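You operate a simulated robot arm through the tools that you are given. There is no shell and no other tool. Be economical: measure what you need, move in short steps, check, and stop when the job is done.

Carry out the task below with a simulated robot arm. There is one attempt and no reset: what you move stays moved.

JOB
Sand the rough top of the yellow card's insulator in the red clamp.
Fine: clamp it, use the black sanding block and put that back; open the clamp and stand the piece on slab J2. Set down upright: what you pick out. What is to be rubbed or washed off counts as gone when no trace of it is left.

The check looks at the end state, three seconds after you hand in, the way a careful person would. Anything else that was tipped, shoved, dropped, spilled or broken makes it a failure.

ROBOT AND FRAMES
A 7-joint arm with a two-finger parallel gripper, fixed in place. Base frame: the origin is at the foot of the arm, x ahead of it, y to its left, z up; the work surface is at about z = 0.85. Lengths are in m, angles in degrees, forces in N, time in s.
With the tool pointing down near the work surface it reaches from about 0.3 to 0.7 m from the base axis. Its first joint turns from -66.0 to 66.0 degrees. Payload 1.57 kg.
Tool frame: the origin (TCP) lies between the finger pads and is the grasp point; the fingertips stand 0.03 m ahead of it; z points along the fingers, y is the line along which they close. Largest opening 0.11 m; finger width 0.024, thickness 0.012; the body of the gripper, 0.048 by 0.112 m, starts 0.078 m behind the TCP.
Orientation is that of the tool frame in the base frame, as a unit quaternion [w, x, y, z]. With the fingers straight down and closing along the base's y, the tool's x points along the base's -x, its y along +y and its z along -z.

CONTROLS
- The arm moves only by the tool arm_command. Its argument "targets" is text: rows parted by semicolons, each of 7 numbers parted by spaces: the shift along the base's x, y, z in mm, then the turn, a rotation vector about the base's x, y, z in degrees, then the finger opening in mm, from 0 to 110. In form: dx dy dz ax ay az jaw; .... A call has 1 to 8 rows; each row shifts and turns the commanded pose from where the row before left it. A row lasts 0.2 s, in which the tool goes at most 0.05 m and 8.6 degrees; a call with a longer step from one row to the next is refused whole, and so is a gripper value outside its range. Where a pose cannot be reached the arm comes as near as it can. A force on the tool above 80 N (or 10 N above the force at the start of the call, whichever is more), or a blocked arm, ends the call early, and 0.2 s more pass. The fingers move at their own pace (about 0.108 m/s each) and stop on an object; they squeeze with about 42 N. The grip force told is the motor's: it shows also when the fingers shut on nothing. Time passes only in rows, and 0.2 s behind the last, so rows that do not move let the fingers close. The reply holds the time, the measured pose of the TCP, the force on the tool along the base axes, the opening and the grip force, in the units named above and with some noise, with the torque about the TCP (base axes, N m) and any sound that the robot's microphone picked up.
- Cameras (640 x 400 px; columns grow to the right, rows downward): "scene" is fixed at [0.1633, -0.3948, 1.3947]; the picture's right is [0.78, -0.63, 0.00], its down [-0.41, -0.51, -0.76] and it looks along [0.48, 0.59, -0.65] (base axes); focal length 214 px, centre (320, 200). "wrist" rides on the gripper at [0.07, 0.016, -0.141] in the tool frame; the picture's right is [-0.23, 0.97, 0.00], its down [-0.86, -0.20, -0.48] and it looks along [-0.47, -0.11, 0.88] (tool axes); focal length 222 px, centre (320, 200). There is no depth. A picture from a camera that has moved, and an enlarged one, comes with that camera's place and axes in the base frame and with its lens.
- camera(camera): a new picture of that camera. The clock stands still meanwhile.
- enlarge(camera, box): a new picture of the part [left, top, right, bottom] of that camera's present view, enlarged. The clock stands still meanwhile.
- finish_job(): hands the job in; it is judged then, once.

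Go step by step. Nothing tells you positions but the pictures and the camera data: compare them with the known pose of the tool, close in by small moves and look again before you grip or let go. The budget is 120 turns and 76 pictures, counting those below and the enlarged ones. Unless the task says otherwise, let go and move clear before handing in, and close with one line.

The tools are called after "Call:" as a command line: name --argument value ..., lists and objects as JSON in quotes. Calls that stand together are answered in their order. arm_command: Moves the arm, as the interface text tells. Its arguments: {"type":"object","properties":{"targets":{"type":"string"}},"required":["targets"]} The other tools are called the same way: camera (camera) takes a picture; enlarge (camera, box) takes an enlarged picture of a part of a camera's view; finish_job () hands the job in.

At the start:

```text
clock: 0.0
position: [0.3586, 0.0448, 1.2791]
ee_rot: [0.001, 0.0, 1.0, 0.0]
ft_force: [-0.1, 0.3, -0.2]
torque: [-0.02, 0.02, 0.02]
finger_gap: 0.1101
finger_force: 0.1
```

scene: 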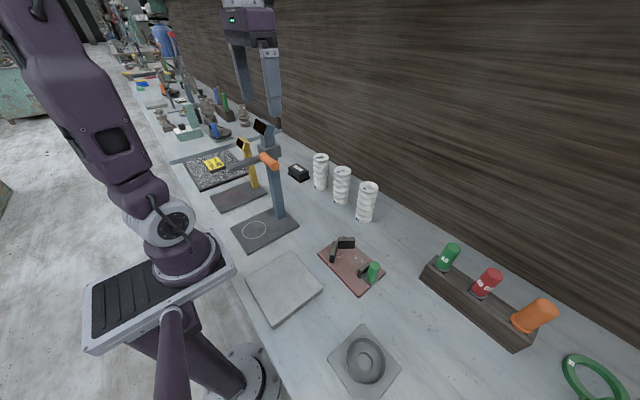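
wrist: 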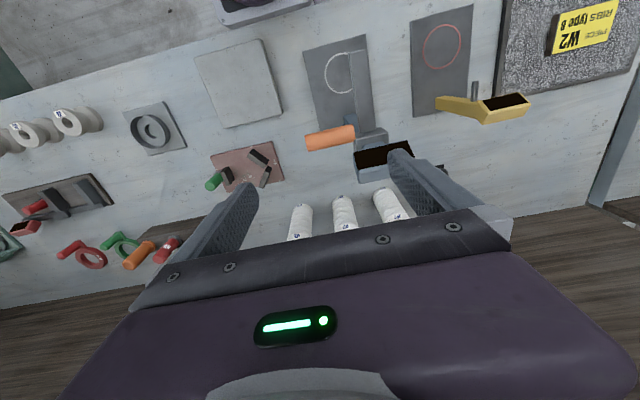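

I see a bench with presses, a red clamp plate, white insulators, a tray and a yellow card; I'll look closer at the details first.

Call:
enlarge --camera "scene" --box '[170, 110, 330, 210]'

Call:
enlarge --camera "scene" --box '[270, 140, 430, 240]'

Call:
enlarge --camera "scene" --box '[230, 220, 430, 345]'

Call:
enlarge --camera "wrist" --box '[0, 80, 320, 280]'

Call:
enlarge --camera "wrist" --box '[270, 0, 640, 230]'

```text
4.00 times, centred on (250, 160) of scene
camera zoom: at [0.1633, -0.3948, 1.3947], right [0.78, -0.63, 0.0], down [-0.41, -0.51, -0.76], along [0.48, 0.59, -0.65], focal length 858 px, centre (600, 360)
```

zoom: 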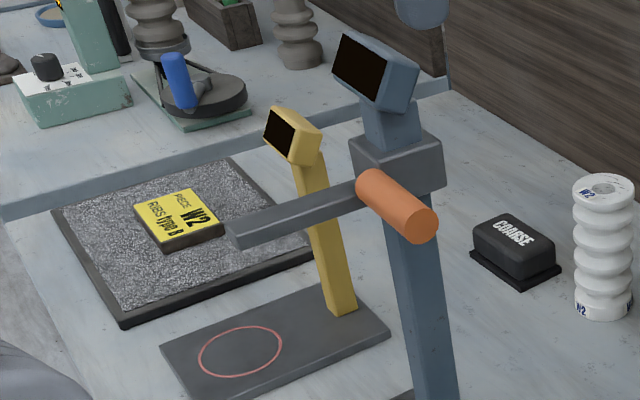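

```text
4.00 times, centred on (350, 190) of scene
camera zoom: at [0.1633, -0.3948, 1.3947], right [0.78, -0.63, 0.0], down [-0.41, -0.51, -0.76], along [0.48, 0.59, -0.65], focal length 858 px, centre (200, 240)
```

zoom: 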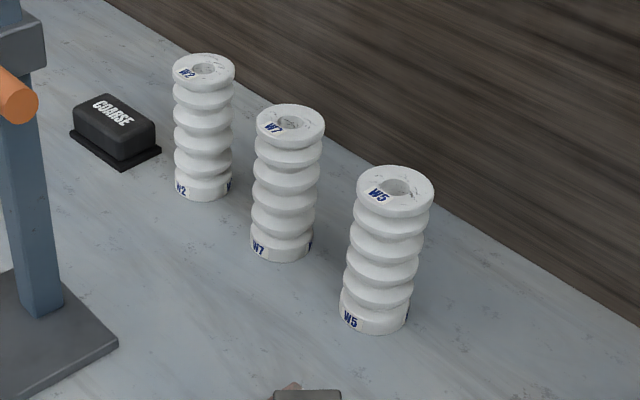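

```text
3.20 times, centred on (330, 282) of scene
camera zoom: at [0.1633, -0.3948, 1.3947], right [0.78, -0.63, 0.0], down [-0.41, -0.51, -0.76], along [0.48, 0.59, -0.65], focal length 686 px, centre (288, -64)
```

zoom: 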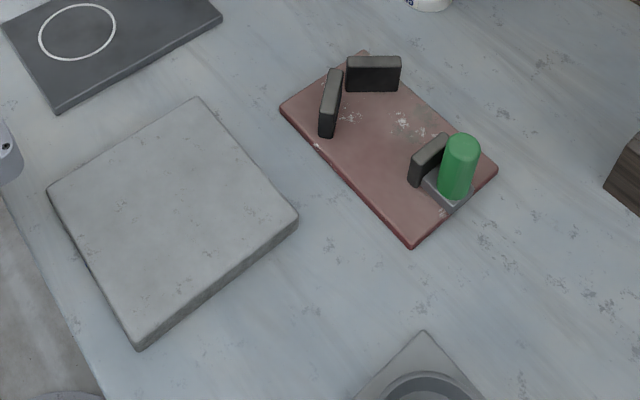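

```text
2.00 times, centred on (160, 180) of wrist
camera zoom: at [0.2875, 0.06, 1.4207], right [0.23, 0.97, 0.0], down [0.86, -0.2, 0.48], along [0.47, -0.11, -0.88], focal length 444 px, centre (640, 240)
```

zoom: 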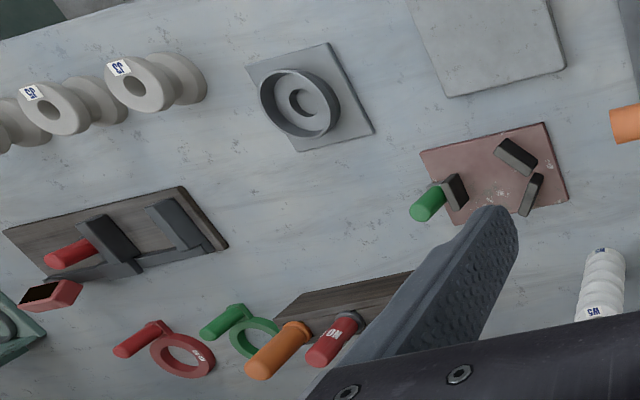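

```text
1.73 times, centred on (455, 115) of wrist
camera zoom: at [0.2875, 0.06, 1.4207], right [0.23, 0.97, 0.0], down [0.86, -0.2, 0.48], along [0.47, -0.11, -0.88], focal length 384 px, centre (86, 347)
```

zoom: 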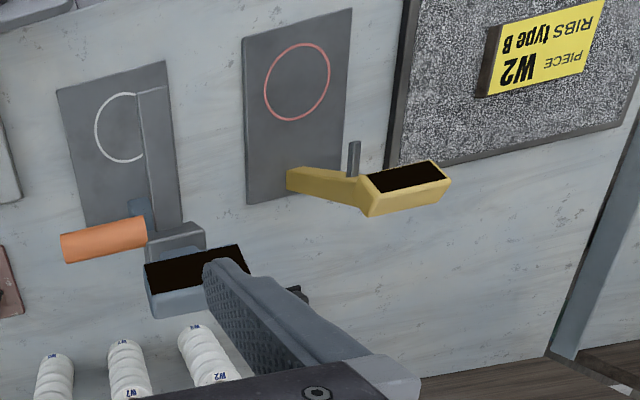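

The card names W2, which stands next to the black COARSE block at about (0.63, 0.17). The red clamp plate is near (0.45, -0.19). I still have to find which slab is J2, so I'm moving right to look.

Call:
arm_command --targets "0 -48 0 0 0 0 110;0 -48 0 0 0 0 110;0 -48 0 0 0 0 110;0 -48 0 0 0 0 110;0 -48 0 0 0 0 110;0 -48 0 0 0 0 110"

Call:
camera --camera "wrist"

Call:
camera --camera "scene"

```text
clock: 1.4
position: [0.3584, -0.2437, 1.2776]
ee_rot: [0.0, -0.001, 1.0, 0.0]
ft_force: [0.0, 0.5, 0.3]
torque: [0.04, 0.02, 0.01]
finger_gap: 0.1098
finger_force: 0.1
```

```text
68 pictures are left
camera wrist: at [0.2875, -0.2274, 1.4195], right [0.23, 0.97, 0.0], down [0.86, -0.2, 0.48], along [0.47, -0.11, -0.88], focal length 222 px, centre (320, 200)
```

wrist: 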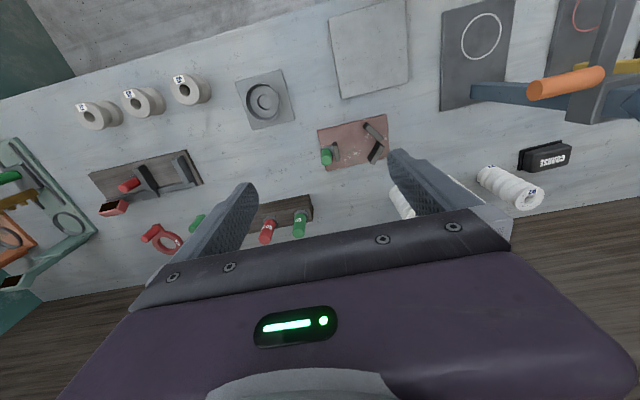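

```text
67 pictures are left
```

scene: 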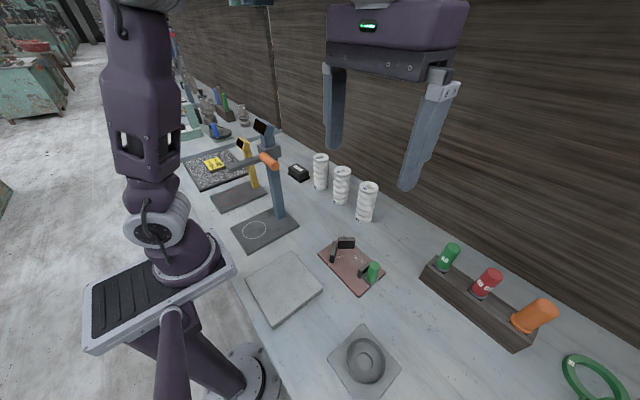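

Call:
enlarge --camera "wrist" --box '[60, 50, 260, 175]'

Call:
enlarge --camera "wrist" --box '[60, 130, 260, 255]'

Call:
enlarge --camera "wrist" --box '[300, 0, 460, 100]'

Call:
enlarge --camera "wrist" --box '[280, 90, 440, 190]'

```text
3.20 times, centred on (160, 112) of wrist
camera zoom: at [0.2875, -0.2274, 1.4195], right [0.23, 0.97, 0.0], down [0.86, -0.2, 0.48], along [0.47, -0.11, -0.88], focal length 711 px, centre (832, 480)
```

zoom: 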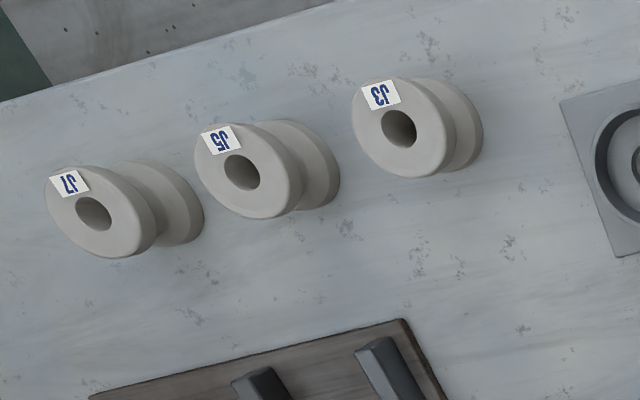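

```text
3.20 times, centred on (160, 192) of wrist
camera zoom: at [0.2875, -0.2274, 1.4195], right [0.23, 0.97, 0.0], down [0.86, -0.2, 0.48], along [0.47, -0.11, -0.88], focal length 711 px, centre (832, 224)
```

zoom: 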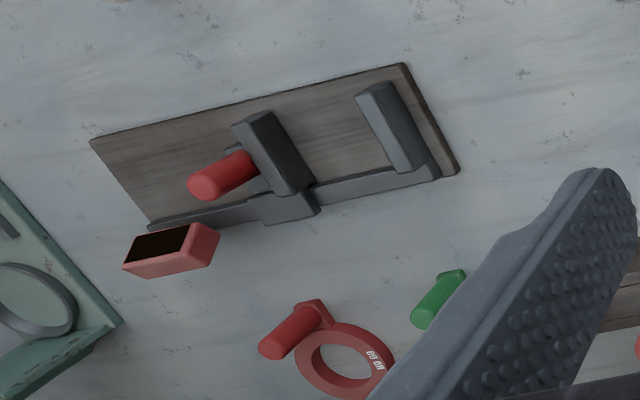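

```text
4.00 times, centred on (380, 50) of wrist
camera zoom: at [0.2875, -0.2274, 1.4195], right [0.23, 0.97, 0.0], down [0.86, -0.2, 0.48], along [0.47, -0.11, -0.88], focal length 888 px, centre (80, 800)
```

zoom: 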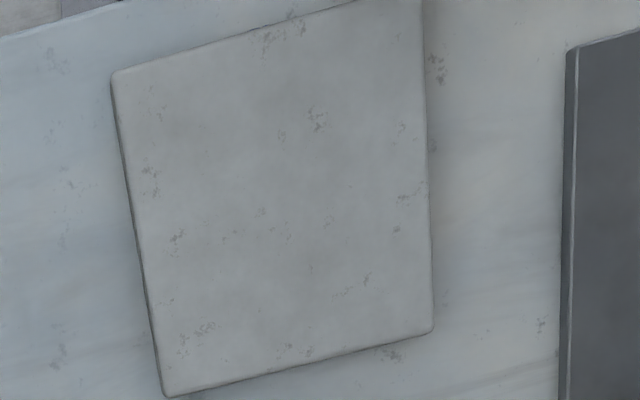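

```text
4.00 times, centred on (360, 140) of wrist
camera zoom: at [0.2875, -0.2274, 1.4195], right [0.23, 0.97, 0.0], down [0.86, -0.2, 0.48], along [0.47, -0.11, -0.88], focal length 888 px, centre (160, 440)
```

zoom: 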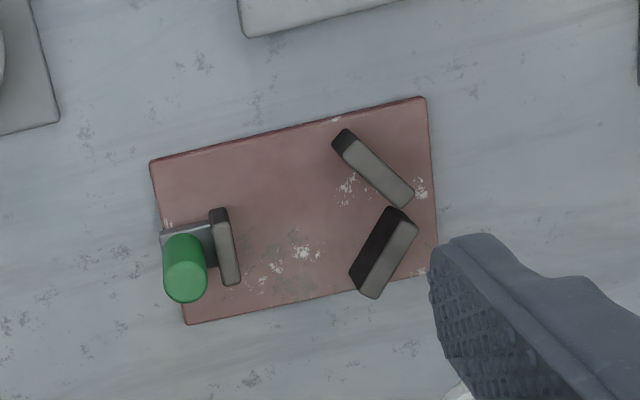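

No J2 label has turned up yet. The parts to the right are insulators J3, J5 and J7, and the grey slab has no label on top. I'll look on the left side next.

Call:
arm_command --targets "0 49 0 0 0 0 110;0 49 0 0 0 0 110;0 49 0 0 0 0 110;0 49 0 0 0 0 110;0 49 0 0 0 0 110;0 49 0 0 0 0 110;0 49 0 0 0 0 110;0 49 0 0 0 0 110"

Call:
arm_command --targets "0 49 0 0 0 0 110;0 49 0 0 0 0 110;0 49 0 0 0 0 110"

Call:
camera --camera "wrist"

Call:
enlarge --camera "scene" --box '[230, 240, 330, 330]'

```text
clock: 3.2
position: [0.3571, 0.1464, 1.2819]
ee_rot: [0.001, 0.0, 1.0, 0.0]
ft_force: [-0.2, 0.4, 0.1]
torque: [-0.03, -0.01, 0.0]
finger_gap: 0.1101
finger_force: 0.1
```

```text
clock: 4.0
position: [0.3585, 0.2952, 1.2828]
ee_rot: [0.0, 0.0, 1.0, 0.0]
ft_force: [0.7, -0.6, 0.3]
torque: [-0.04, 0.0, -0.02]
finger_gap: 0.1102
finger_force: 0.1
```

```text
62 pictures are left
camera wrist: at [0.2877, 0.3111, 1.4239], right [0.23, 0.97, 0.0], down [0.85, -0.2, 0.48], along [0.47, -0.11, -0.88], focal length 222 px, centre (320, 200)
```

wrist: 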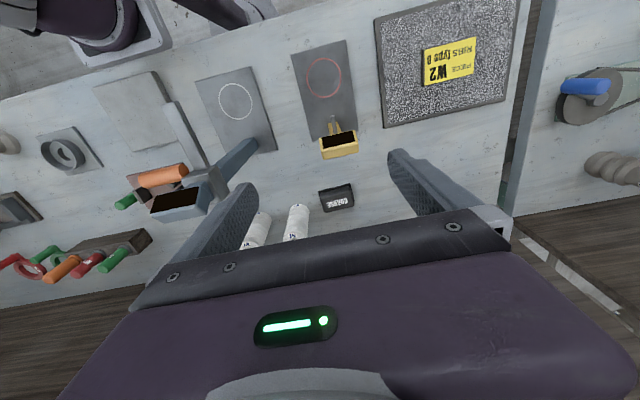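

```text
4.44 times, centred on (280, 285) of scene
camera zoom: at [0.1632, -0.3948, 1.3948], right [0.78, -0.63, 0.0], down [-0.41, -0.51, -0.76], along [0.48, 0.59, -0.65], focal length 953 px, centre (498, -178)
```

zoom: 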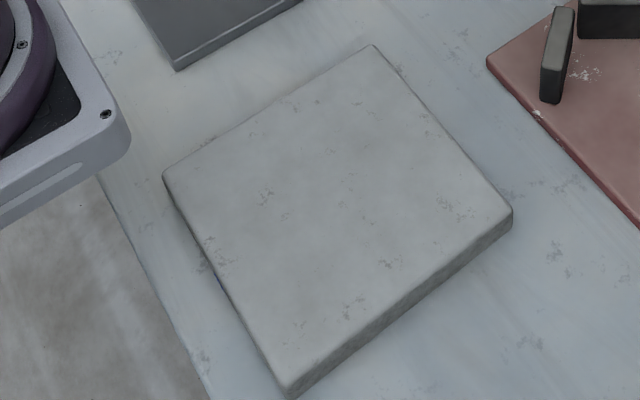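

No label shows on the visible sides, so I'm zooming in on the speckled slab's edges and on the right-hand part of the bench.

Call:
enlarge --camera "wrist" --box '[280, 0, 540, 160]'

Call:
enlarge --camera "scene" --box '[170, 130, 290, 230]'

```text
2.46 times, centred on (410, 80) of wrist
camera zoom: at [0.2877, 0.3111, 1.4239], right [0.23, 0.97, 0.0], down [0.85, -0.2, 0.48], along [0.47, -0.11, -0.88], focal length 547 px, centre (98, 495)
```

zoom: 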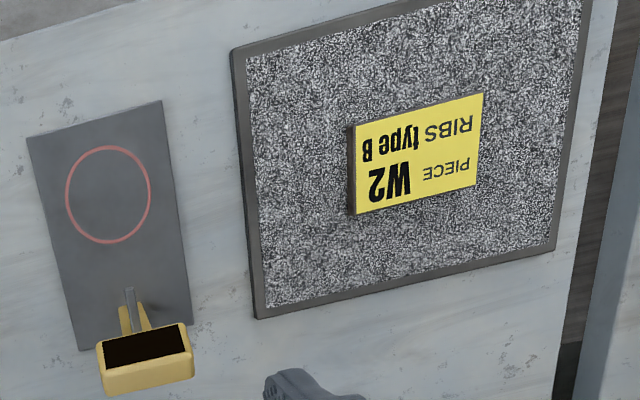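

```text
4.00 times, centred on (230, 180) of scene
camera zoom: at [0.1632, -0.3948, 1.3948], right [0.78, -0.63, 0.0], down [-0.41, -0.51, -0.76], along [0.48, 0.59, -0.65], focal length 858 px, centre (680, 280)
```

zoom: 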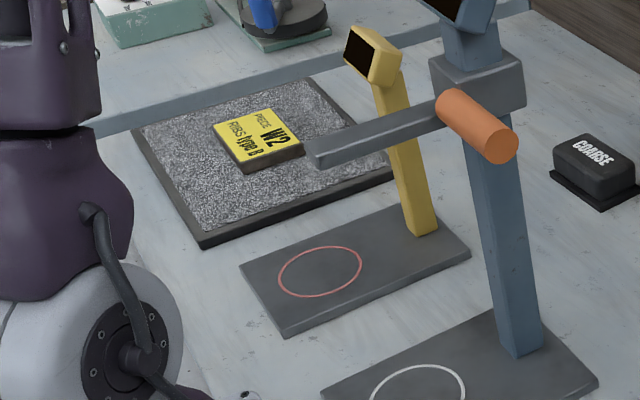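

Call:
enlarge --camera "wrist" --box '[80, 50, 240, 170]'

Call:
arm_command --targets "20 -45 0 0 0 -8.5 110;20 -45 0 0 0 -8.5 110;20 -45 0 0 0 -8.5 110;20 -45 0 0 0 -8.5 110;20 -45 0 0 0 -8.5 110;10 -30 0 0 0 -8.5 110;0 0 0 0 0 -8.5 110;0 0 0 0 0 -8.5 110"

Call:
arm_command --targets "0 0 0 0 0 -8.5 110;0 0 0 0 0 -8.5 110;0 0 0 0 0 -8.5 110;0 0 0 0 0 -8.5 110;0 0 0 0 0 -8.5 110;0 0 0 0 0 -8.5 110;0 0 0 0 0 -8.5 110"

Call:
camera --camera "wrist"

```text
3.33 times, centred on (160, 110) of wrist
camera zoom: at [0.2877, 0.3111, 1.4239], right [0.23, 0.97, 0.0], down [0.85, -0.2, 0.48], along [0.47, -0.11, -0.88], focal length 740 px, centre (853, 500)
```

zoom: 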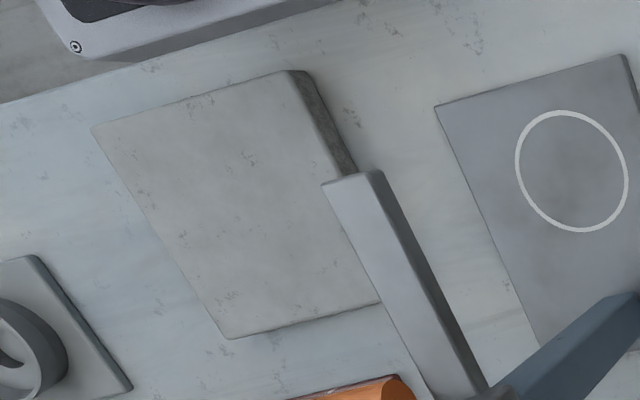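

```text
clock: 5.8
position: [0.4702, 0.0393, 1.2781]
ee_rot: [0.0, 0.561, 0.828, -0.001]
ft_force: [0.5, 0.3, -1.6]
torque: [0.01, 0.02, 0.0]
finger_gap: 0.11
finger_force: 0.0
```

```text
clock: 7.4
position: [0.4685, 0.0393, 1.279]
ee_rot: [0.0, 0.898, 0.441, 0.0]
ft_force: [-0.2, 0.2, 0.4]
torque: [-0.01, -0.01, 0.01]
finger_gap: 0.1098
finger_force: 0.0
```

```text
57 pictures are left
camera wrist: at [0.5221, 0.0843, 1.4203], right [0.63, -0.78, 0.0], down [-0.68, -0.55, 0.48], along [-0.37, -0.3, -0.88], focal length 222 px, centre (320, 200)
```

wrist: 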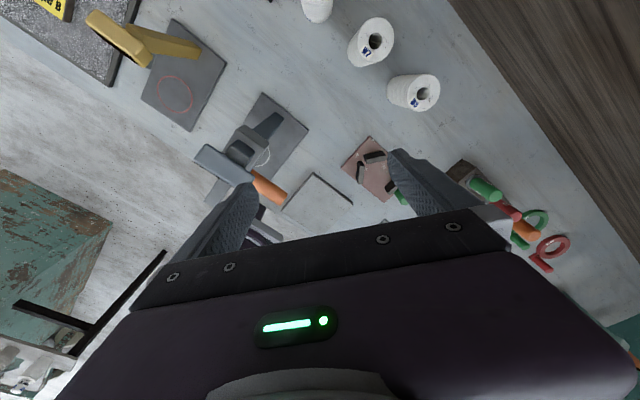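

Call:
enlarge --camera "wrist" --box '[250, 160, 390, 247]'

Call:
enlarge --camera "wrist" --box '[0, 0, 160, 100]'

```text
4.57 times, centred on (320, 204) of wrist
camera zoom: at [0.5221, 0.0843, 1.4203], right [0.63, -0.78, 0.0], down [-0.68, -0.55, 0.48], along [-0.37, -0.3, -0.88], focal length 1015 px, centre (320, 184)
```

zoom: 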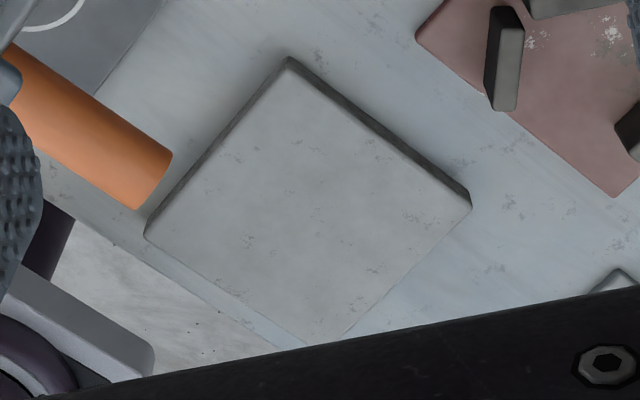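

```text
4.00 times, centred on (80, 50) of wrist
camera zoom: at [0.5221, 0.0843, 1.4203], right [0.63, -0.78, 0.0], down [-0.68, -0.55, 0.48], along [-0.37, -0.3, -0.88], focal length 888 px, centre (1280, 800)
```

zoom: 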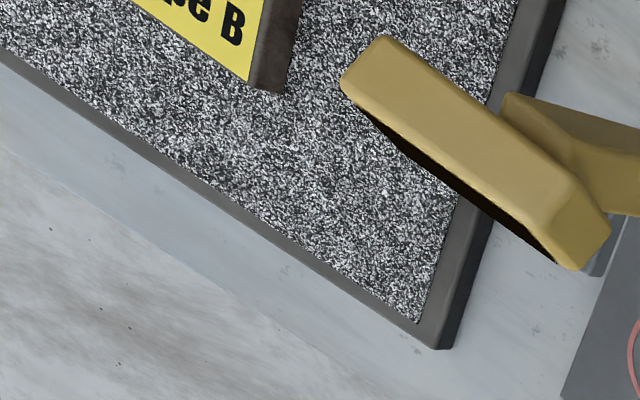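

The grey slab next to the clamp is the only plain slab in reach, so I take it as J2. I'm turning the tool back and moving over for a close look at the clamp.

Call:
arm_command --targets "-10 -20 -10 0 0 8.5 110;-10 -20 -10 0 0 8.5 110;-10 -20 -10 0 0 8.5 110;-10 -20 -10 0 0 8.5 110;-10 -20 -10 0 0 8.5 110;-10 -20 -10 0 0 8.5 110;-10 -20 -10 0 0 8.5 110;-10 -20 -10 0 0 8.5 110"

Call:
arm_command --targets "0 -10 -20 0 0 8.5 110;0 -10 -20 0 0 8.5 110;0 -10 -20 0 0 8.5 110;0 -10 -20 0 0 8.5 110;0 -10 -20 0 0 8.5 110;0 0 -20 0 0 8.5 110;0 0 -20 0 0 8.5 110;0 0 -5 0 0 0 110"

Call:
camera --camera "wrist"

```text
clock: 9.2
position: [0.3893, -0.1161, 1.1999]
ee_rot: [0.0, 0.496, 0.868, 0.001]
ft_force: [-0.1, 0.5, 0.1]
torque: [-0.03, 0.01, 0.01]
finger_gap: 0.11
finger_force: 0.0
```

```text
clock: 11.0
position: [0.3882, -0.1702, 1.0531]
ee_rot: [-0.001, 0.0, 1.0, 0.0]
ft_force: [0.3, 0.0, 0.1]
torque: [0.02, 0.02, 0.01]
finger_gap: 0.11
finger_force: 0.1
```

```text
54 pictures are left
camera wrist: at [0.3171, -0.1537, 1.1949], right [0.23, 0.97, 0.0], down [0.86, -0.2, 0.48], along [0.47, -0.11, -0.88], focal length 222 px, centre (320, 200)
```

wrist: 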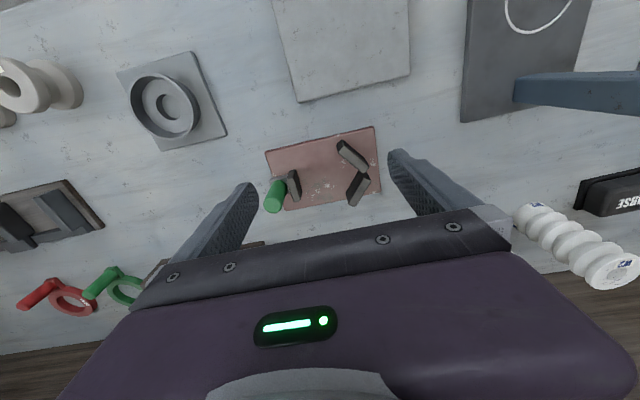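

Call:
enlarge --camera "wrist" --box '[250, 110, 410, 230]'

Call:
enlarge --camera "scene" --box '[300, 220, 400, 310]'

```text
3.33 times, centred on (330, 170) of wrist
camera zoom: at [0.3171, -0.1537, 1.1949], right [0.23, 0.97, 0.0], down [0.86, -0.2, 0.48], along [0.47, -0.11, -0.88], focal length 740 px, centre (287, 300)
```

zoom: 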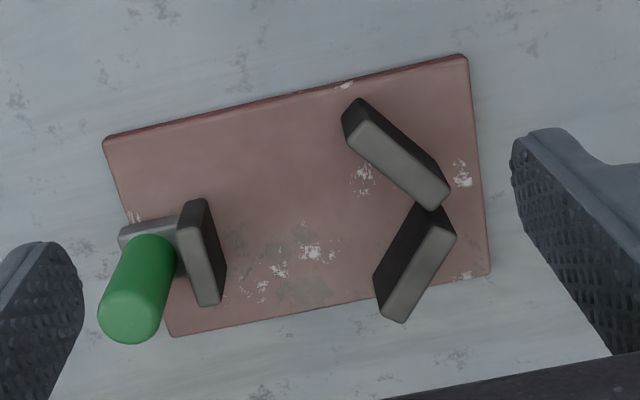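

```text
4.44 times, centred on (350, 265) of scene
camera zoom: at [0.1633, -0.3948, 1.3947], right [0.78, -0.63, 0.0], down [-0.41, -0.51, -0.76], along [0.48, 0.59, -0.65], focal length 953 px, centre (187, -89)
```

zoom: 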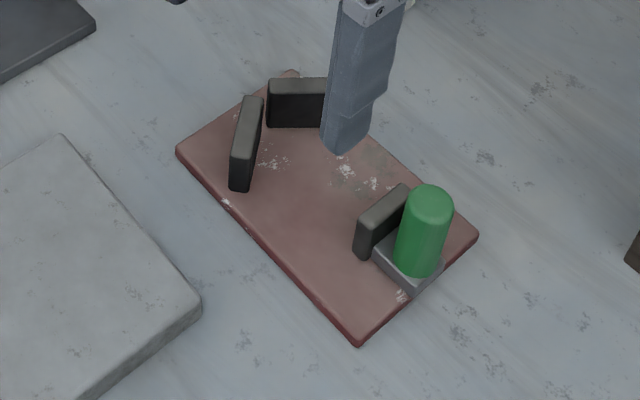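

The clamp plate is centred near (0.449, -0.176). Its V jaws sit at the +y end, and the sliding jaw carries the green handle at about (0.45, -0.249). I'll rise and go round at large x to look at W2.

Call:
arm_command --targets "20 0 40 0 0 0 110;45 0 40 0 0 0 110;45 20 30 0 0 0 110;45 40 0 0 0 0 110;40 48 0 0 0 0 110;20 48 0 0 0 0 110;0 48 0 0 0 0 110;0 48 0 0 0 0 110"

Call:
arm_command --targets "0 48 0 0 0 0 110;0 45 -20 0 0 0 110;0 0 -40 0 0 0 110"

Call:
camera --camera "wrist"

Call:
camera --camera "scene"

```text
refused: row 2 steps farther than a row can; nothing moved
```

```text
clock: 11.8
position: [0.3904, -0.0718, 0.9928]
ee_rot: [0.001, 0.0, 1.0, -0.001]
ft_force: [-0.8, -0.9, -1.2]
torque: [0.01, 0.01, 0.0]
finger_gap: 0.1099
finger_force: 0.1
```

```text
51 pictures are left
camera wrist: at [0.3192, -0.0571, 1.1335], right [0.23, 0.97, 0.0], down [0.85, -0.2, 0.48], along [0.47, -0.11, -0.88], focal length 222 px, centre (320, 200)
```

wrist: 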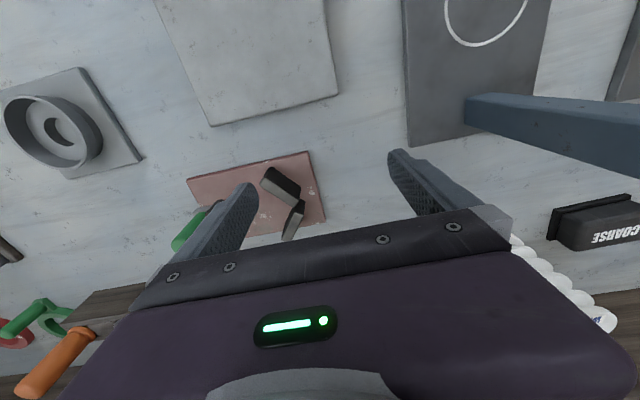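

```text
50 pictures are left
```

scene: 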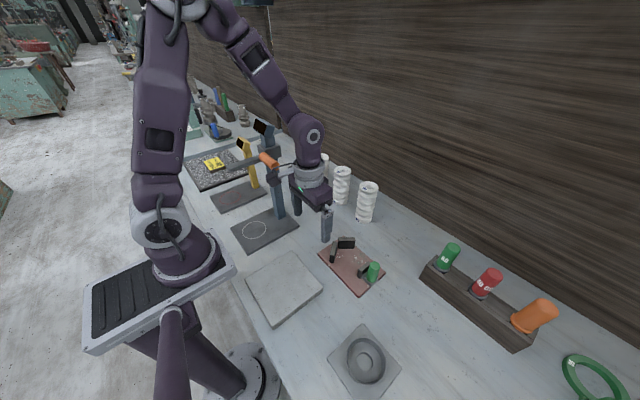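

The first call was refused but the second still ran, and nothing was touched. I'll back off toward -y and rise.

Call:
arm_command --targets "0 -40 10 0 0 0 110;0 -40 20 0 0 0 110;0 0 48 0 0 0 110;0 0 48 0 0 0 110;20 0 40 0 0 0 110;45 0 15 0 0 0 110;45 0 0 0 0 0 110;45 0 0 0 0 0 110"

```text
clock: 13.6
position: [0.5404, -0.1566, 1.1715]
ee_rot: [0.0, 0.001, 1.0, -0.001]
ft_force: [0.2, 0.9, -0.7]
torque: [-0.01, 0.01, -0.02]
finger_gap: 0.1097
finger_force: 0.1
```

Call:
arm_command --targets "40 10 10 0 0 0 110;25 30 0 0 0 0 110;0 48 0 0 0 0 110;0 48 0 0 0 0 110;0 48 0 0 0 0 110;0 48 0 0 0 0 110;0 48 0 0 0 0 110;0 48 0 0 0 0 110"

Call:
camera --camera "wrist"

Call:
camera --camera "scene"

```text
clock: 15.4
position: [0.5853, 0.1623, 1.1888]
ee_rot: [0.0, 0.001, 1.0, 0.0]
ft_force: [0.0, 0.4, -0.1]
torque: [-0.04, 0.0, -0.01]
finger_gap: 0.1098
finger_force: 0.1
out of reach, approached as far as the arm can: row 2, 8
```

```text
49 pictures are left
camera wrist: at [0.5147, 0.1787, 1.3305], right [0.23, 0.97, 0.0], down [0.85, -0.2, 0.48], along [0.47, -0.11, -0.88], focal length 222 px, centre (320, 200)
```

wrist: 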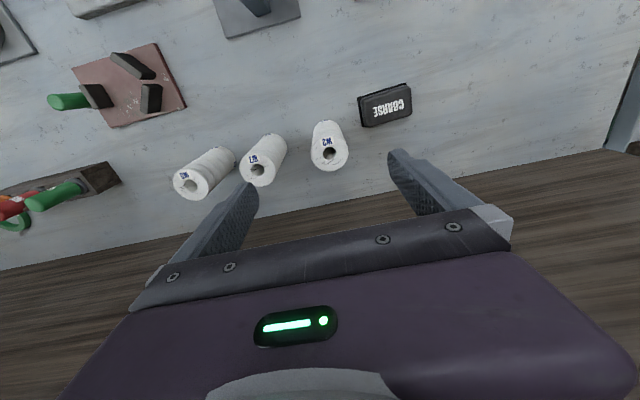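

```text
48 pictures are left
```

scene: 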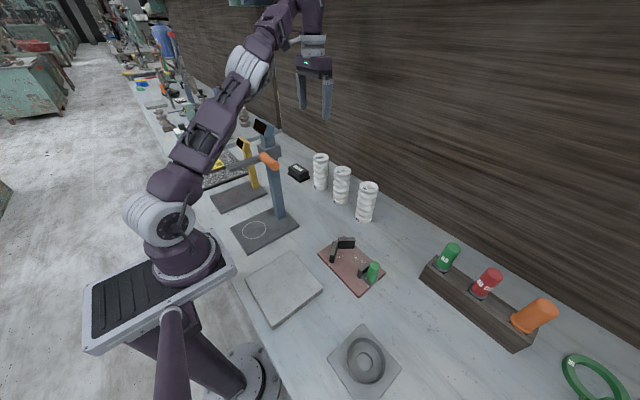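

W2's top is at about (0.622, 0.169). I'm going down partway and looking again.

Call:
arm_command --targets "0 0 -30 0 0 0 110;0 0 -30 0 0 0 110;0 0 -30 0 0 0 110"

Call:
camera --camera "wrist"

Call:
camera --camera "scene"

```text
clock: 16.2
position: [0.5846, 0.1637, 1.0975]
ee_rot: [0.0, 0.0, 1.0, 0.0]
ft_force: [0.3, -0.7, 0.8]
torque: [0.0, -0.01, 0.04]
finger_gap: 0.1099
finger_force: 0.0
```

```text
47 pictures are left
camera wrist: at [0.5145, 0.1796, 1.2388], right [0.23, 0.97, 0.0], down [0.85, -0.2, 0.48], along [0.47, -0.11, -0.88], focal length 222 px, centre (320, 200)
```

wrist: 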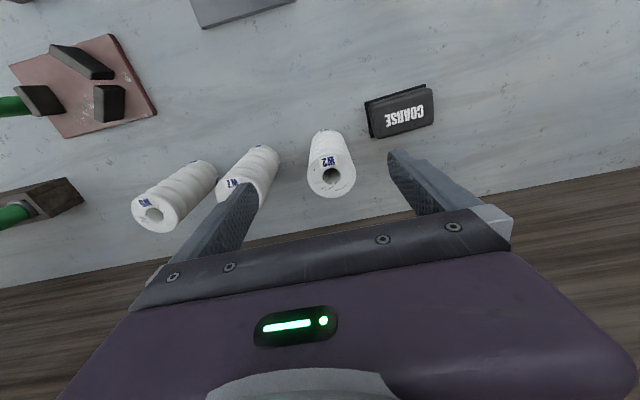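

```text
46 pictures are left
```

scene: 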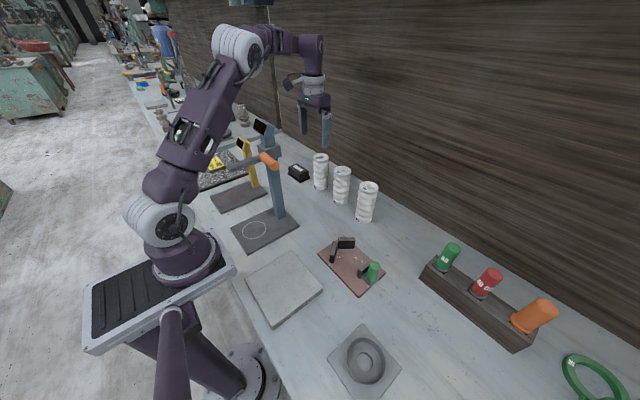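

W2's axis is at about (0.622, 0.169). I'll align over it and descend with open fingers.

Call:
arm_command --targets "19 3 -10 0 0 0 110;19 2 -20 0 0 0 110;0 0 -25 0 0 0 110;0 0 -25 0 0 0 110"

Call:
camera --camera "wrist"

Call:
enlarge --camera "scene" --box '[230, 90, 390, 210]'

```text
clock: 17.2
position: [0.6244, 0.1685, 1.0162]
ee_rot: [0.0, 0.0, 1.0, 0.0]
ft_force: [0.2, 0.1, -0.2]
torque: [-0.01, 0.02, 0.01]
finger_gap: 0.1099
finger_force: 0.1
```

```text
45 pictures are left
camera wrist: at [0.5537, 0.1845, 1.1581], right [0.23, 0.97, 0.0], down [0.86, -0.2, 0.48], along [0.47, -0.11, -0.88], focal length 222 px, centre (320, 200)
```

wrist: 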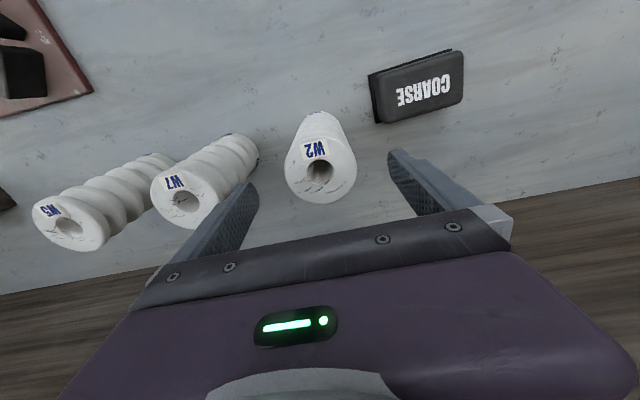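

```text
3.33 times, centred on (310, 150) of scene
camera zoom: at [0.1633, -0.3948, 1.3947], right [0.78, -0.63, 0.0], down [-0.41, -0.51, -0.76], along [0.48, 0.59, -0.65], focal length 715 px, centre (353, 367)
```

zoom: 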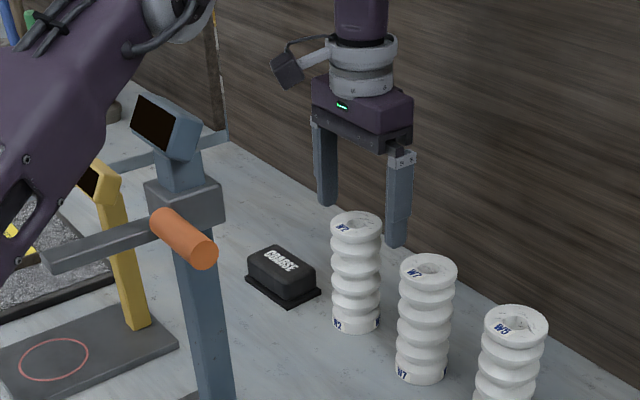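

W2 lies centred between the fingers. I'll descend and close.

Call:
arm_command --targets "-3 0 -20 0 0 0 110;0 0 -20 0 0 0 110;0 0 -20 0 0 0 110;0 0 -16 0 0 0 110"

Call:
camera --camera "wrist"

```text
clock: 18.2
position: [0.6205, 0.1685, 0.9416]
ee_rot: [0.001, -0.001, 1.0, 0.0]
ft_force: [0.9, -0.1, 0.0]
torque: [0.02, -0.02, -0.01]
finger_gap: 0.1098
finger_force: 0.1
```

```text
43 pictures are left
camera wrist: at [0.5497, 0.1845, 1.0829], right [0.23, 0.97, 0.0], down [0.85, -0.2, 0.48], along [0.47, -0.11, -0.88], focal length 222 px, centre (320, 200)
```

wrist: 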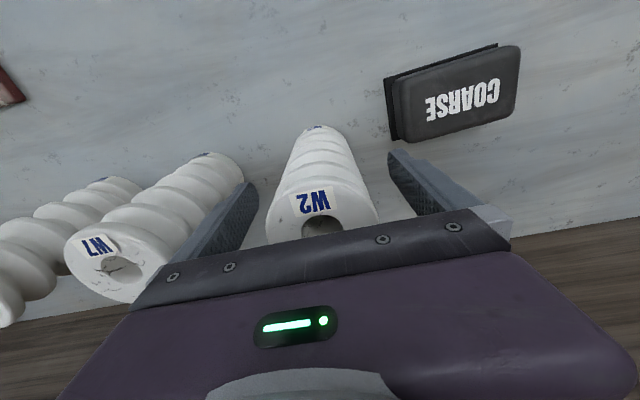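

Call:
arm_command --targets "0 0 0 0 0 0 40;0 0 0 0 0 0 40;0 0 0 0 0 0 40"

Call:
arm_command --targets "0 0 10 0 0 0 40;0 0 20 0 0 0 40"

Call:
enlarge --camera "scene" --box '[250, 100, 390, 240]'

```text
clock: 19.0
position: [0.6197, 0.1691, 0.942]
ee_rot: [-0.001, 0.0, 1.0, 0.0]
ft_force: [-0.2, 2.0, 0.2]
torque: [0.06, -0.05, 0.01]
finger_gap: 0.0598
finger_force: 41.9
```

```text
clock: 19.6
position: [0.6207, 0.1688, 0.9714]
ee_rot: [-0.001, 0.0, 1.0, 0.0]
ft_force: [0.3, 0.4, -5.3]
torque: [0.0, -0.02, 0.01]
finger_gap: 0.0598
finger_force: 42.1
```

```text
2.86 times, centred on (320, 170) of scene
camera zoom: at [0.1634, -0.3948, 1.3947], right [0.78, -0.63, 0.0], down [-0.41, -0.51, -0.76], along [0.48, 0.59, -0.65], focal length 613 px, centre (320, 286)
```

zoom: 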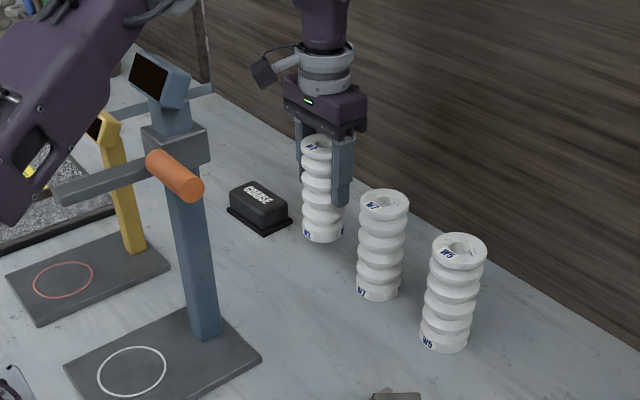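

W2 is held and lifted cleanly. I'll raise it, go around the other two and move over the clamp.

Call:
arm_command --targets "0 0 40 0 0 0 40;0 0 40 0 0 0 40;-10 0 40 0 0 0 40;-10 0 30 0 0 0 40;-5 -40 0 0 0 0 40;0 -48 0 0 0 0 40;0 -48 0 0 0 0 40;0 -48 0 0 0 0 40"

```text
clock: 21.4
position: [0.5953, -0.0107, 1.1215]
ee_rot: [-0.001, 0.0, 1.0, 0.0]
ft_force: [-0.5, 0.0, -5.8]
torque: [0.03, -0.02, -0.02]
finger_gap: 0.0599
finger_force: 41.9
```

Call:
arm_command --targets "0 -48 0 0 0 0 40;0 -48 0 0 0 0 40;-20 -40 0 0 0 0 40;-45 -13 0 0 0 0 40;-45 0 0 0 0 0 40;-39 0 -20 0 0 0 40;0 0 -40 0 0 0 40;0 0 -30 0 0 0 40"

Call:
camera --camera "wrist"

Call:
enlarge --camera "scene" --box '[270, 190, 430, 310]'

```text
clock: 23.2
position: [0.4453, -0.1608, 1.0312]
ee_rot: [0.0, 0.0, 1.0, 0.0]
ft_force: [0.4, -0.1, -5.0]
torque: [0.0, 0.01, 0.0]
finger_gap: 0.0598
finger_force: 42.2
```

```text
41 pictures are left
camera wrist: at [0.3743, -0.1451, 1.172], right [0.23, 0.97, 0.0], down [0.85, -0.2, 0.48], along [0.47, -0.11, -0.88], focal length 222 px, centre (320, 200)
```

wrist: 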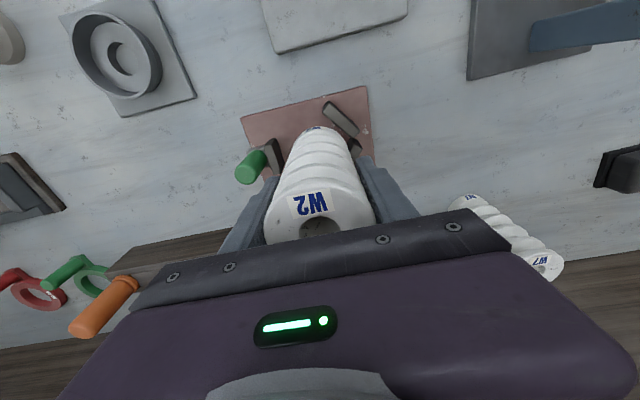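

```text
3.33 times, centred on (350, 250) of scene
camera zoom: at [0.1633, -0.3948, 1.3947], right [0.78, -0.63, 0.0], down [-0.41, -0.51, -0.76], along [0.48, 0.59, -0.65], focal length 715 px, centre (220, 33)
```

zoom: 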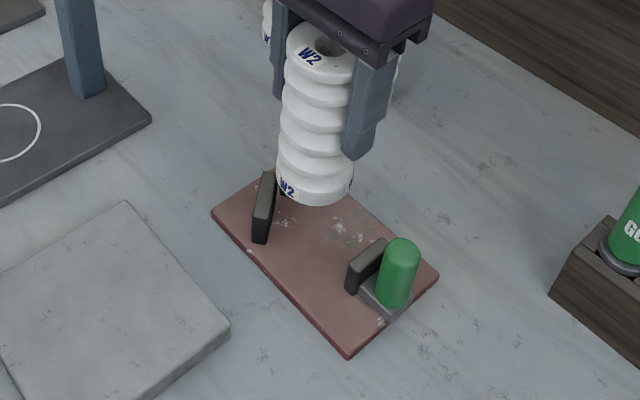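

Call:
arm_command --targets "0 -4 -15 0 0 0 40;0 0 -12 0 0 0 40"

Call:
enlarge --camera "scene" --box '[290, 210, 410, 300]'

Call:
enlarge --camera "wrist" --box '[220, 70, 400, 220]'

```text
clock: 23.8
position: [0.4467, -0.1659, 1.0027]
ee_rot: [0.0, -0.001, 1.0, 0.0]
ft_force: [0.9, 0.1, -4.7]
torque: [0.0, -0.04, 0.01]
finger_gap: 0.0596
finger_force: 42.1
```

```text
4.44 times, centred on (350, 255) of scene
camera zoom: at [0.1633, -0.3948, 1.3947], right [0.78, -0.63, 0.0], down [-0.41, -0.51, -0.76], along [0.48, 0.59, -0.65], focal length 953 px, centre (187, -44)
```

zoom: 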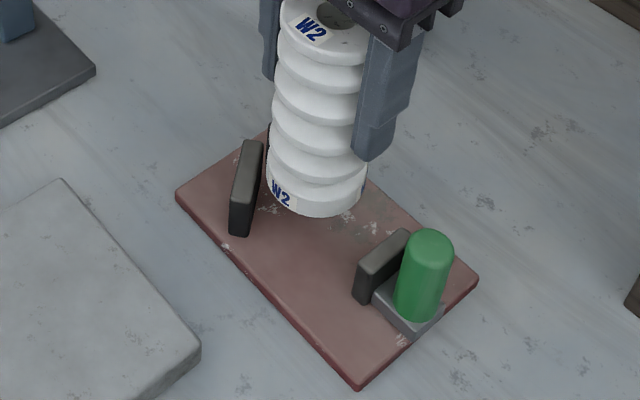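

```text
2.67 times, centred on (310, 145) of wrist
camera zoom: at [0.376, -0.1498, 1.1447], right [0.23, 0.97, 0.0], down [0.85, -0.2, 0.48], along [0.47, -0.11, -0.88], focal length 592 px, centre (347, 347)
```

zoom: 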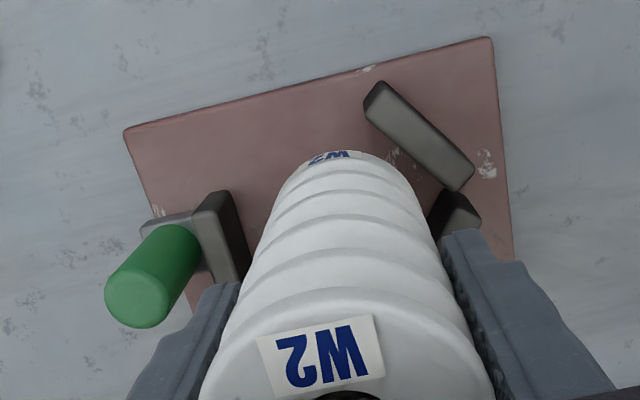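

Call:
arm_command --targets "0 0 -15 0 0 0 40;0 0 -15 0 0 0 40;0 0 -8 0 0 0 40;0 0 -3 0 0 0 40"

Call:
enlarge --camera "scene" --box '[290, 210, 410, 300]'

```text
clock: 24.8
position: [0.446, -0.1655, 0.963]
ee_rot: [0.0, 0.0, 1.0, 0.0]
ft_force: [0.8, 0.2, -5.5]
torque: [0.01, 0.01, 0.0]
finger_gap: 0.0598
finger_force: 41.6
```

```text
4.44 times, centred on (350, 255) of scene
camera zoom: at [0.1633, -0.3948, 1.3947], right [0.78, -0.63, 0.0], down [-0.41, -0.51, -0.76], along [0.48, 0.59, -0.65], focal length 953 px, centre (187, -44)
```

zoom: 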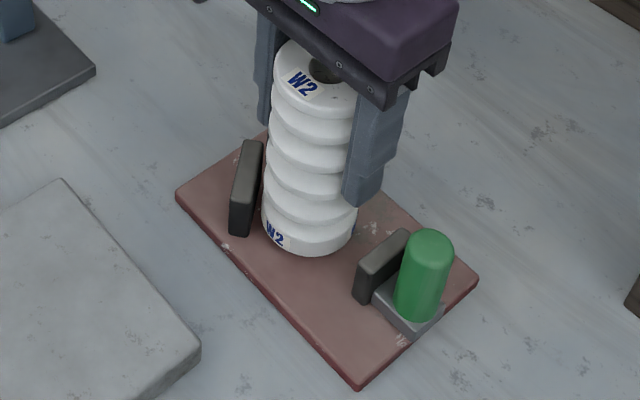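

Call:
arm_command --targets "0 0 -3 0 0 0 40;0 0 -2 0 0 0 40;0 0 -2 0 0 0 40;0 0 -2 0 0 0 40"

```text
clock: 25.8
position: [0.4474, -0.1656, 0.9544]
ee_rot: [0.0, 0.0, 1.0, 0.0]
ft_force: [-3.5, 1.8, 5.8]
torque: [0.18, -0.02, 0.03]
finger_gap: 0.0596
finger_force: 42.2
```

It rests on the plate. I'll release and rise.

Call:
arm_command --targets "0 0 0 0 0 0 85;0 0 0 0 0 0 85;0 0 20 0 0 0 85;0 0 40 0 0 0 85;0 0 40 0 0 0 85;0 0 20 0 0 0 85"

Call:
camera --camera "wrist"

Call:
enlarge --camera "scene" --box '[290, 210, 410, 300]'

```text
clock: 27.2
position: [0.4461, -0.1664, 1.0727]
ee_rot: [0.0, 0.0, 1.0, 0.001]
ft_force: [0.4, -1.0, -0.6]
torque: [0.0, 0.01, 0.02]
finger_gap: 0.0851
finger_force: 0.1
```

```text
36 pictures are left
camera wrist: at [0.3755, -0.1503, 1.2137], right [0.23, 0.97, 0.0], down [0.86, -0.2, 0.48], along [0.47, -0.11, -0.88], focal length 222 px, centre (320, 200)
```

wrist: 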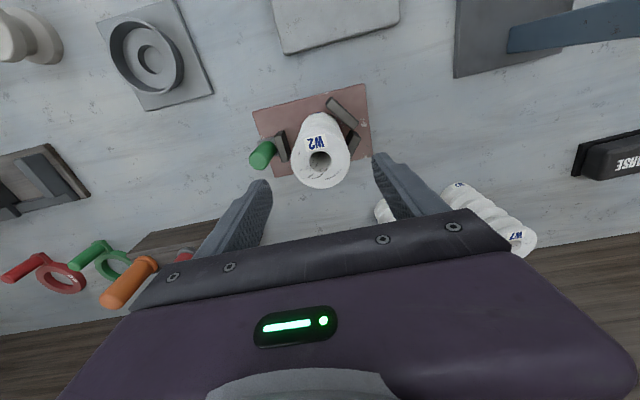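

```text
4.44 times, centred on (350, 255) of scene
camera zoom: at [0.1633, -0.3948, 1.3947], right [0.78, -0.63, 0.0], down [-0.41, -0.51, -0.76], along [0.48, 0.59, -0.65], focal length 953 px, centre (187, -44)
```

zoom: 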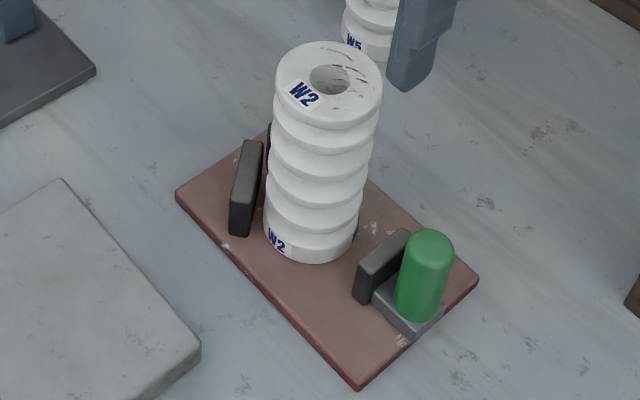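

Next comes the green handle. I'll move over it and turn the tool 90° so the fingers close along x.

Call:
arm_command --targets "0 -15 0 0 0 8.5 85;0 -15 0 0 0 8.5 85;0 -15 0 0 0 8.5 85;0 -15 0 0 0 8.5 70;0 -15 0 0 0 8.5 70;0 -8 0 0 0 8.5 70;0 0 0 0 0 8.5 70;0 0 0 0 0 8.5 70"

Call:
arm_command --targets "0 0 0 0 0 8.5 70;0 0 0 0 0 8.5 70;0 0 0 0 0 5 70"

Call:
camera --camera "wrist"

```text
clock: 29.0
position: [0.4473, -0.2504, 1.0746]
ee_rot: [0.0, -0.559, 0.829, 0.0]
ft_force: [-0.7, 0.2, -0.3]
torque: [0.01, 0.0, -0.02]
finger_gap: 0.0701
finger_force: 0.0
```

```text
clock: 29.8
position: [0.4464, -0.2497, 1.0728]
ee_rot: [0.0, 0.707, -0.707, 0.0]
ft_force: [-0.6, 0.4, 0.1]
torque: [0.0, 0.02, 0.05]
finger_gap: 0.07
finger_force: 0.1
```

```text
34 pictures are left
camera wrist: at [0.4293, -0.3196, 1.2153], right [-0.97, 0.23, 0.0], down [0.2, 0.86, 0.48], along [0.11, 0.47, -0.88], focal length 222 px, centre (320, 200)
```

wrist: 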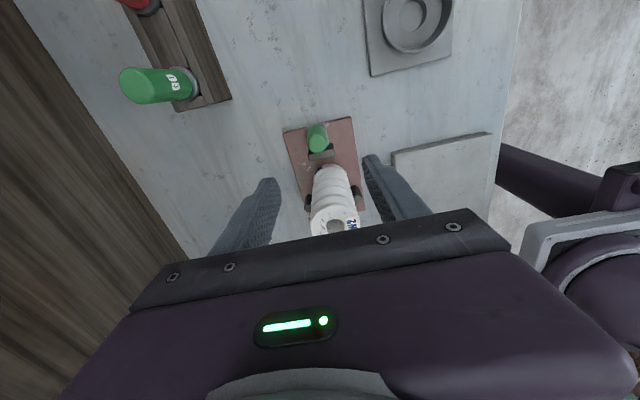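

Call:
arm_command --targets "1 -2 -40 0 0 0 70;0 0 -40 0 0 0 70;0 0 -40 0 0 0 70;0 0 -35 0 0 0 70"

Call:
camera --camera "wrist"

Call:
enlarge --camera "scene" --box '[290, 190, 430, 310]'

```text
clock: 30.8
position: [0.446, -0.25, 0.9194]
ee_rot: [-0.001, 0.707, -0.707, 0.001]
ft_force: [-0.7, 0.6, 0.1]
torque: [0.03, -0.01, -0.01]
finger_gap: 0.07
finger_force: 0.1
```

```text
33 pictures are left
camera wrist: at [0.4294, -0.3202, 1.0605], right [-0.97, 0.23, 0.0], down [0.2, 0.86, 0.48], along [0.11, 0.47, -0.88], focal length 222 px, centre (320, 200)
```

wrist: 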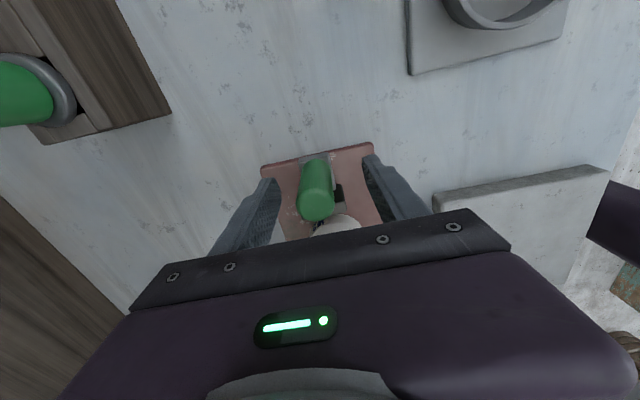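

```text
3.33 times, centred on (360, 250) of scene
camera zoom: at [0.1633, -0.3948, 1.3947], right [0.78, -0.63, 0.0], down [-0.41, -0.51, -0.76], along [0.48, 0.59, -0.65], focal length 715 px, centre (187, 33)
```

zoom: 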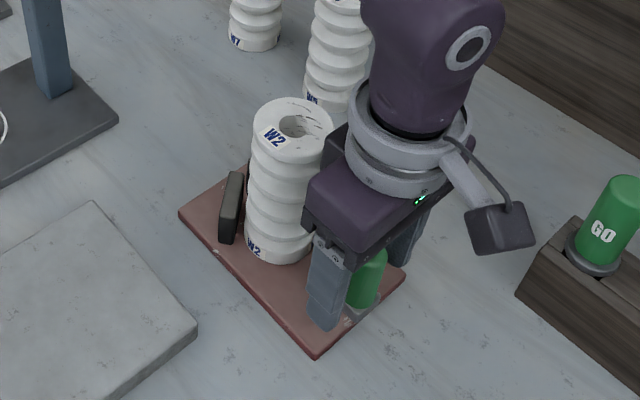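

Call:
arm_command --targets "0 0 0 0 0 0 15;0 0 0 0 0 0 15;0 0 0 0 0 0 15"

Call:
arm_command --targets "0 6 0 0 0 0 15;0 6 0 0 0 0 15"

Call:
enlarge --camera "scene" --box '[290, 190, 430, 310]'

```text
clock: 31.6
position: [0.4464, -0.2499, 0.9191]
ee_rot: [0.0, -0.707, 0.707, -0.001]
ft_force: [17.7, -2.9, -12.6]
torque: [-0.1, 0.33, -0.01]
finger_gap: 0.0305
finger_force: 8.7
```

```text
clock: 32.2
position: [0.4489, -0.2396, 0.9201]
ee_rot: [0.0, 0.707, -0.707, 0.0]
ft_force: [16.6, -8.5, -1.7]
torque: [0.37, 0.23, -0.08]
finger_gap: 0.0303
finger_force: 8.9
```

```text
3.33 times, centred on (360, 250) of scene
camera zoom: at [0.1637, -0.3951, 1.3946], right [0.78, -0.63, 0.0], down [-0.41, -0.51, -0.76], along [0.48, 0.59, -0.65], focal length 715 px, centre (187, 33)
```

zoom: 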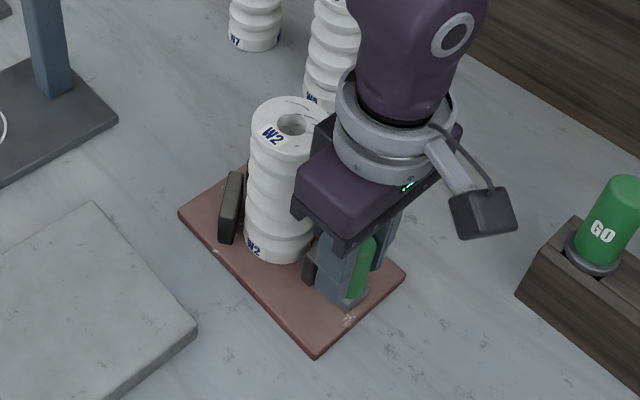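

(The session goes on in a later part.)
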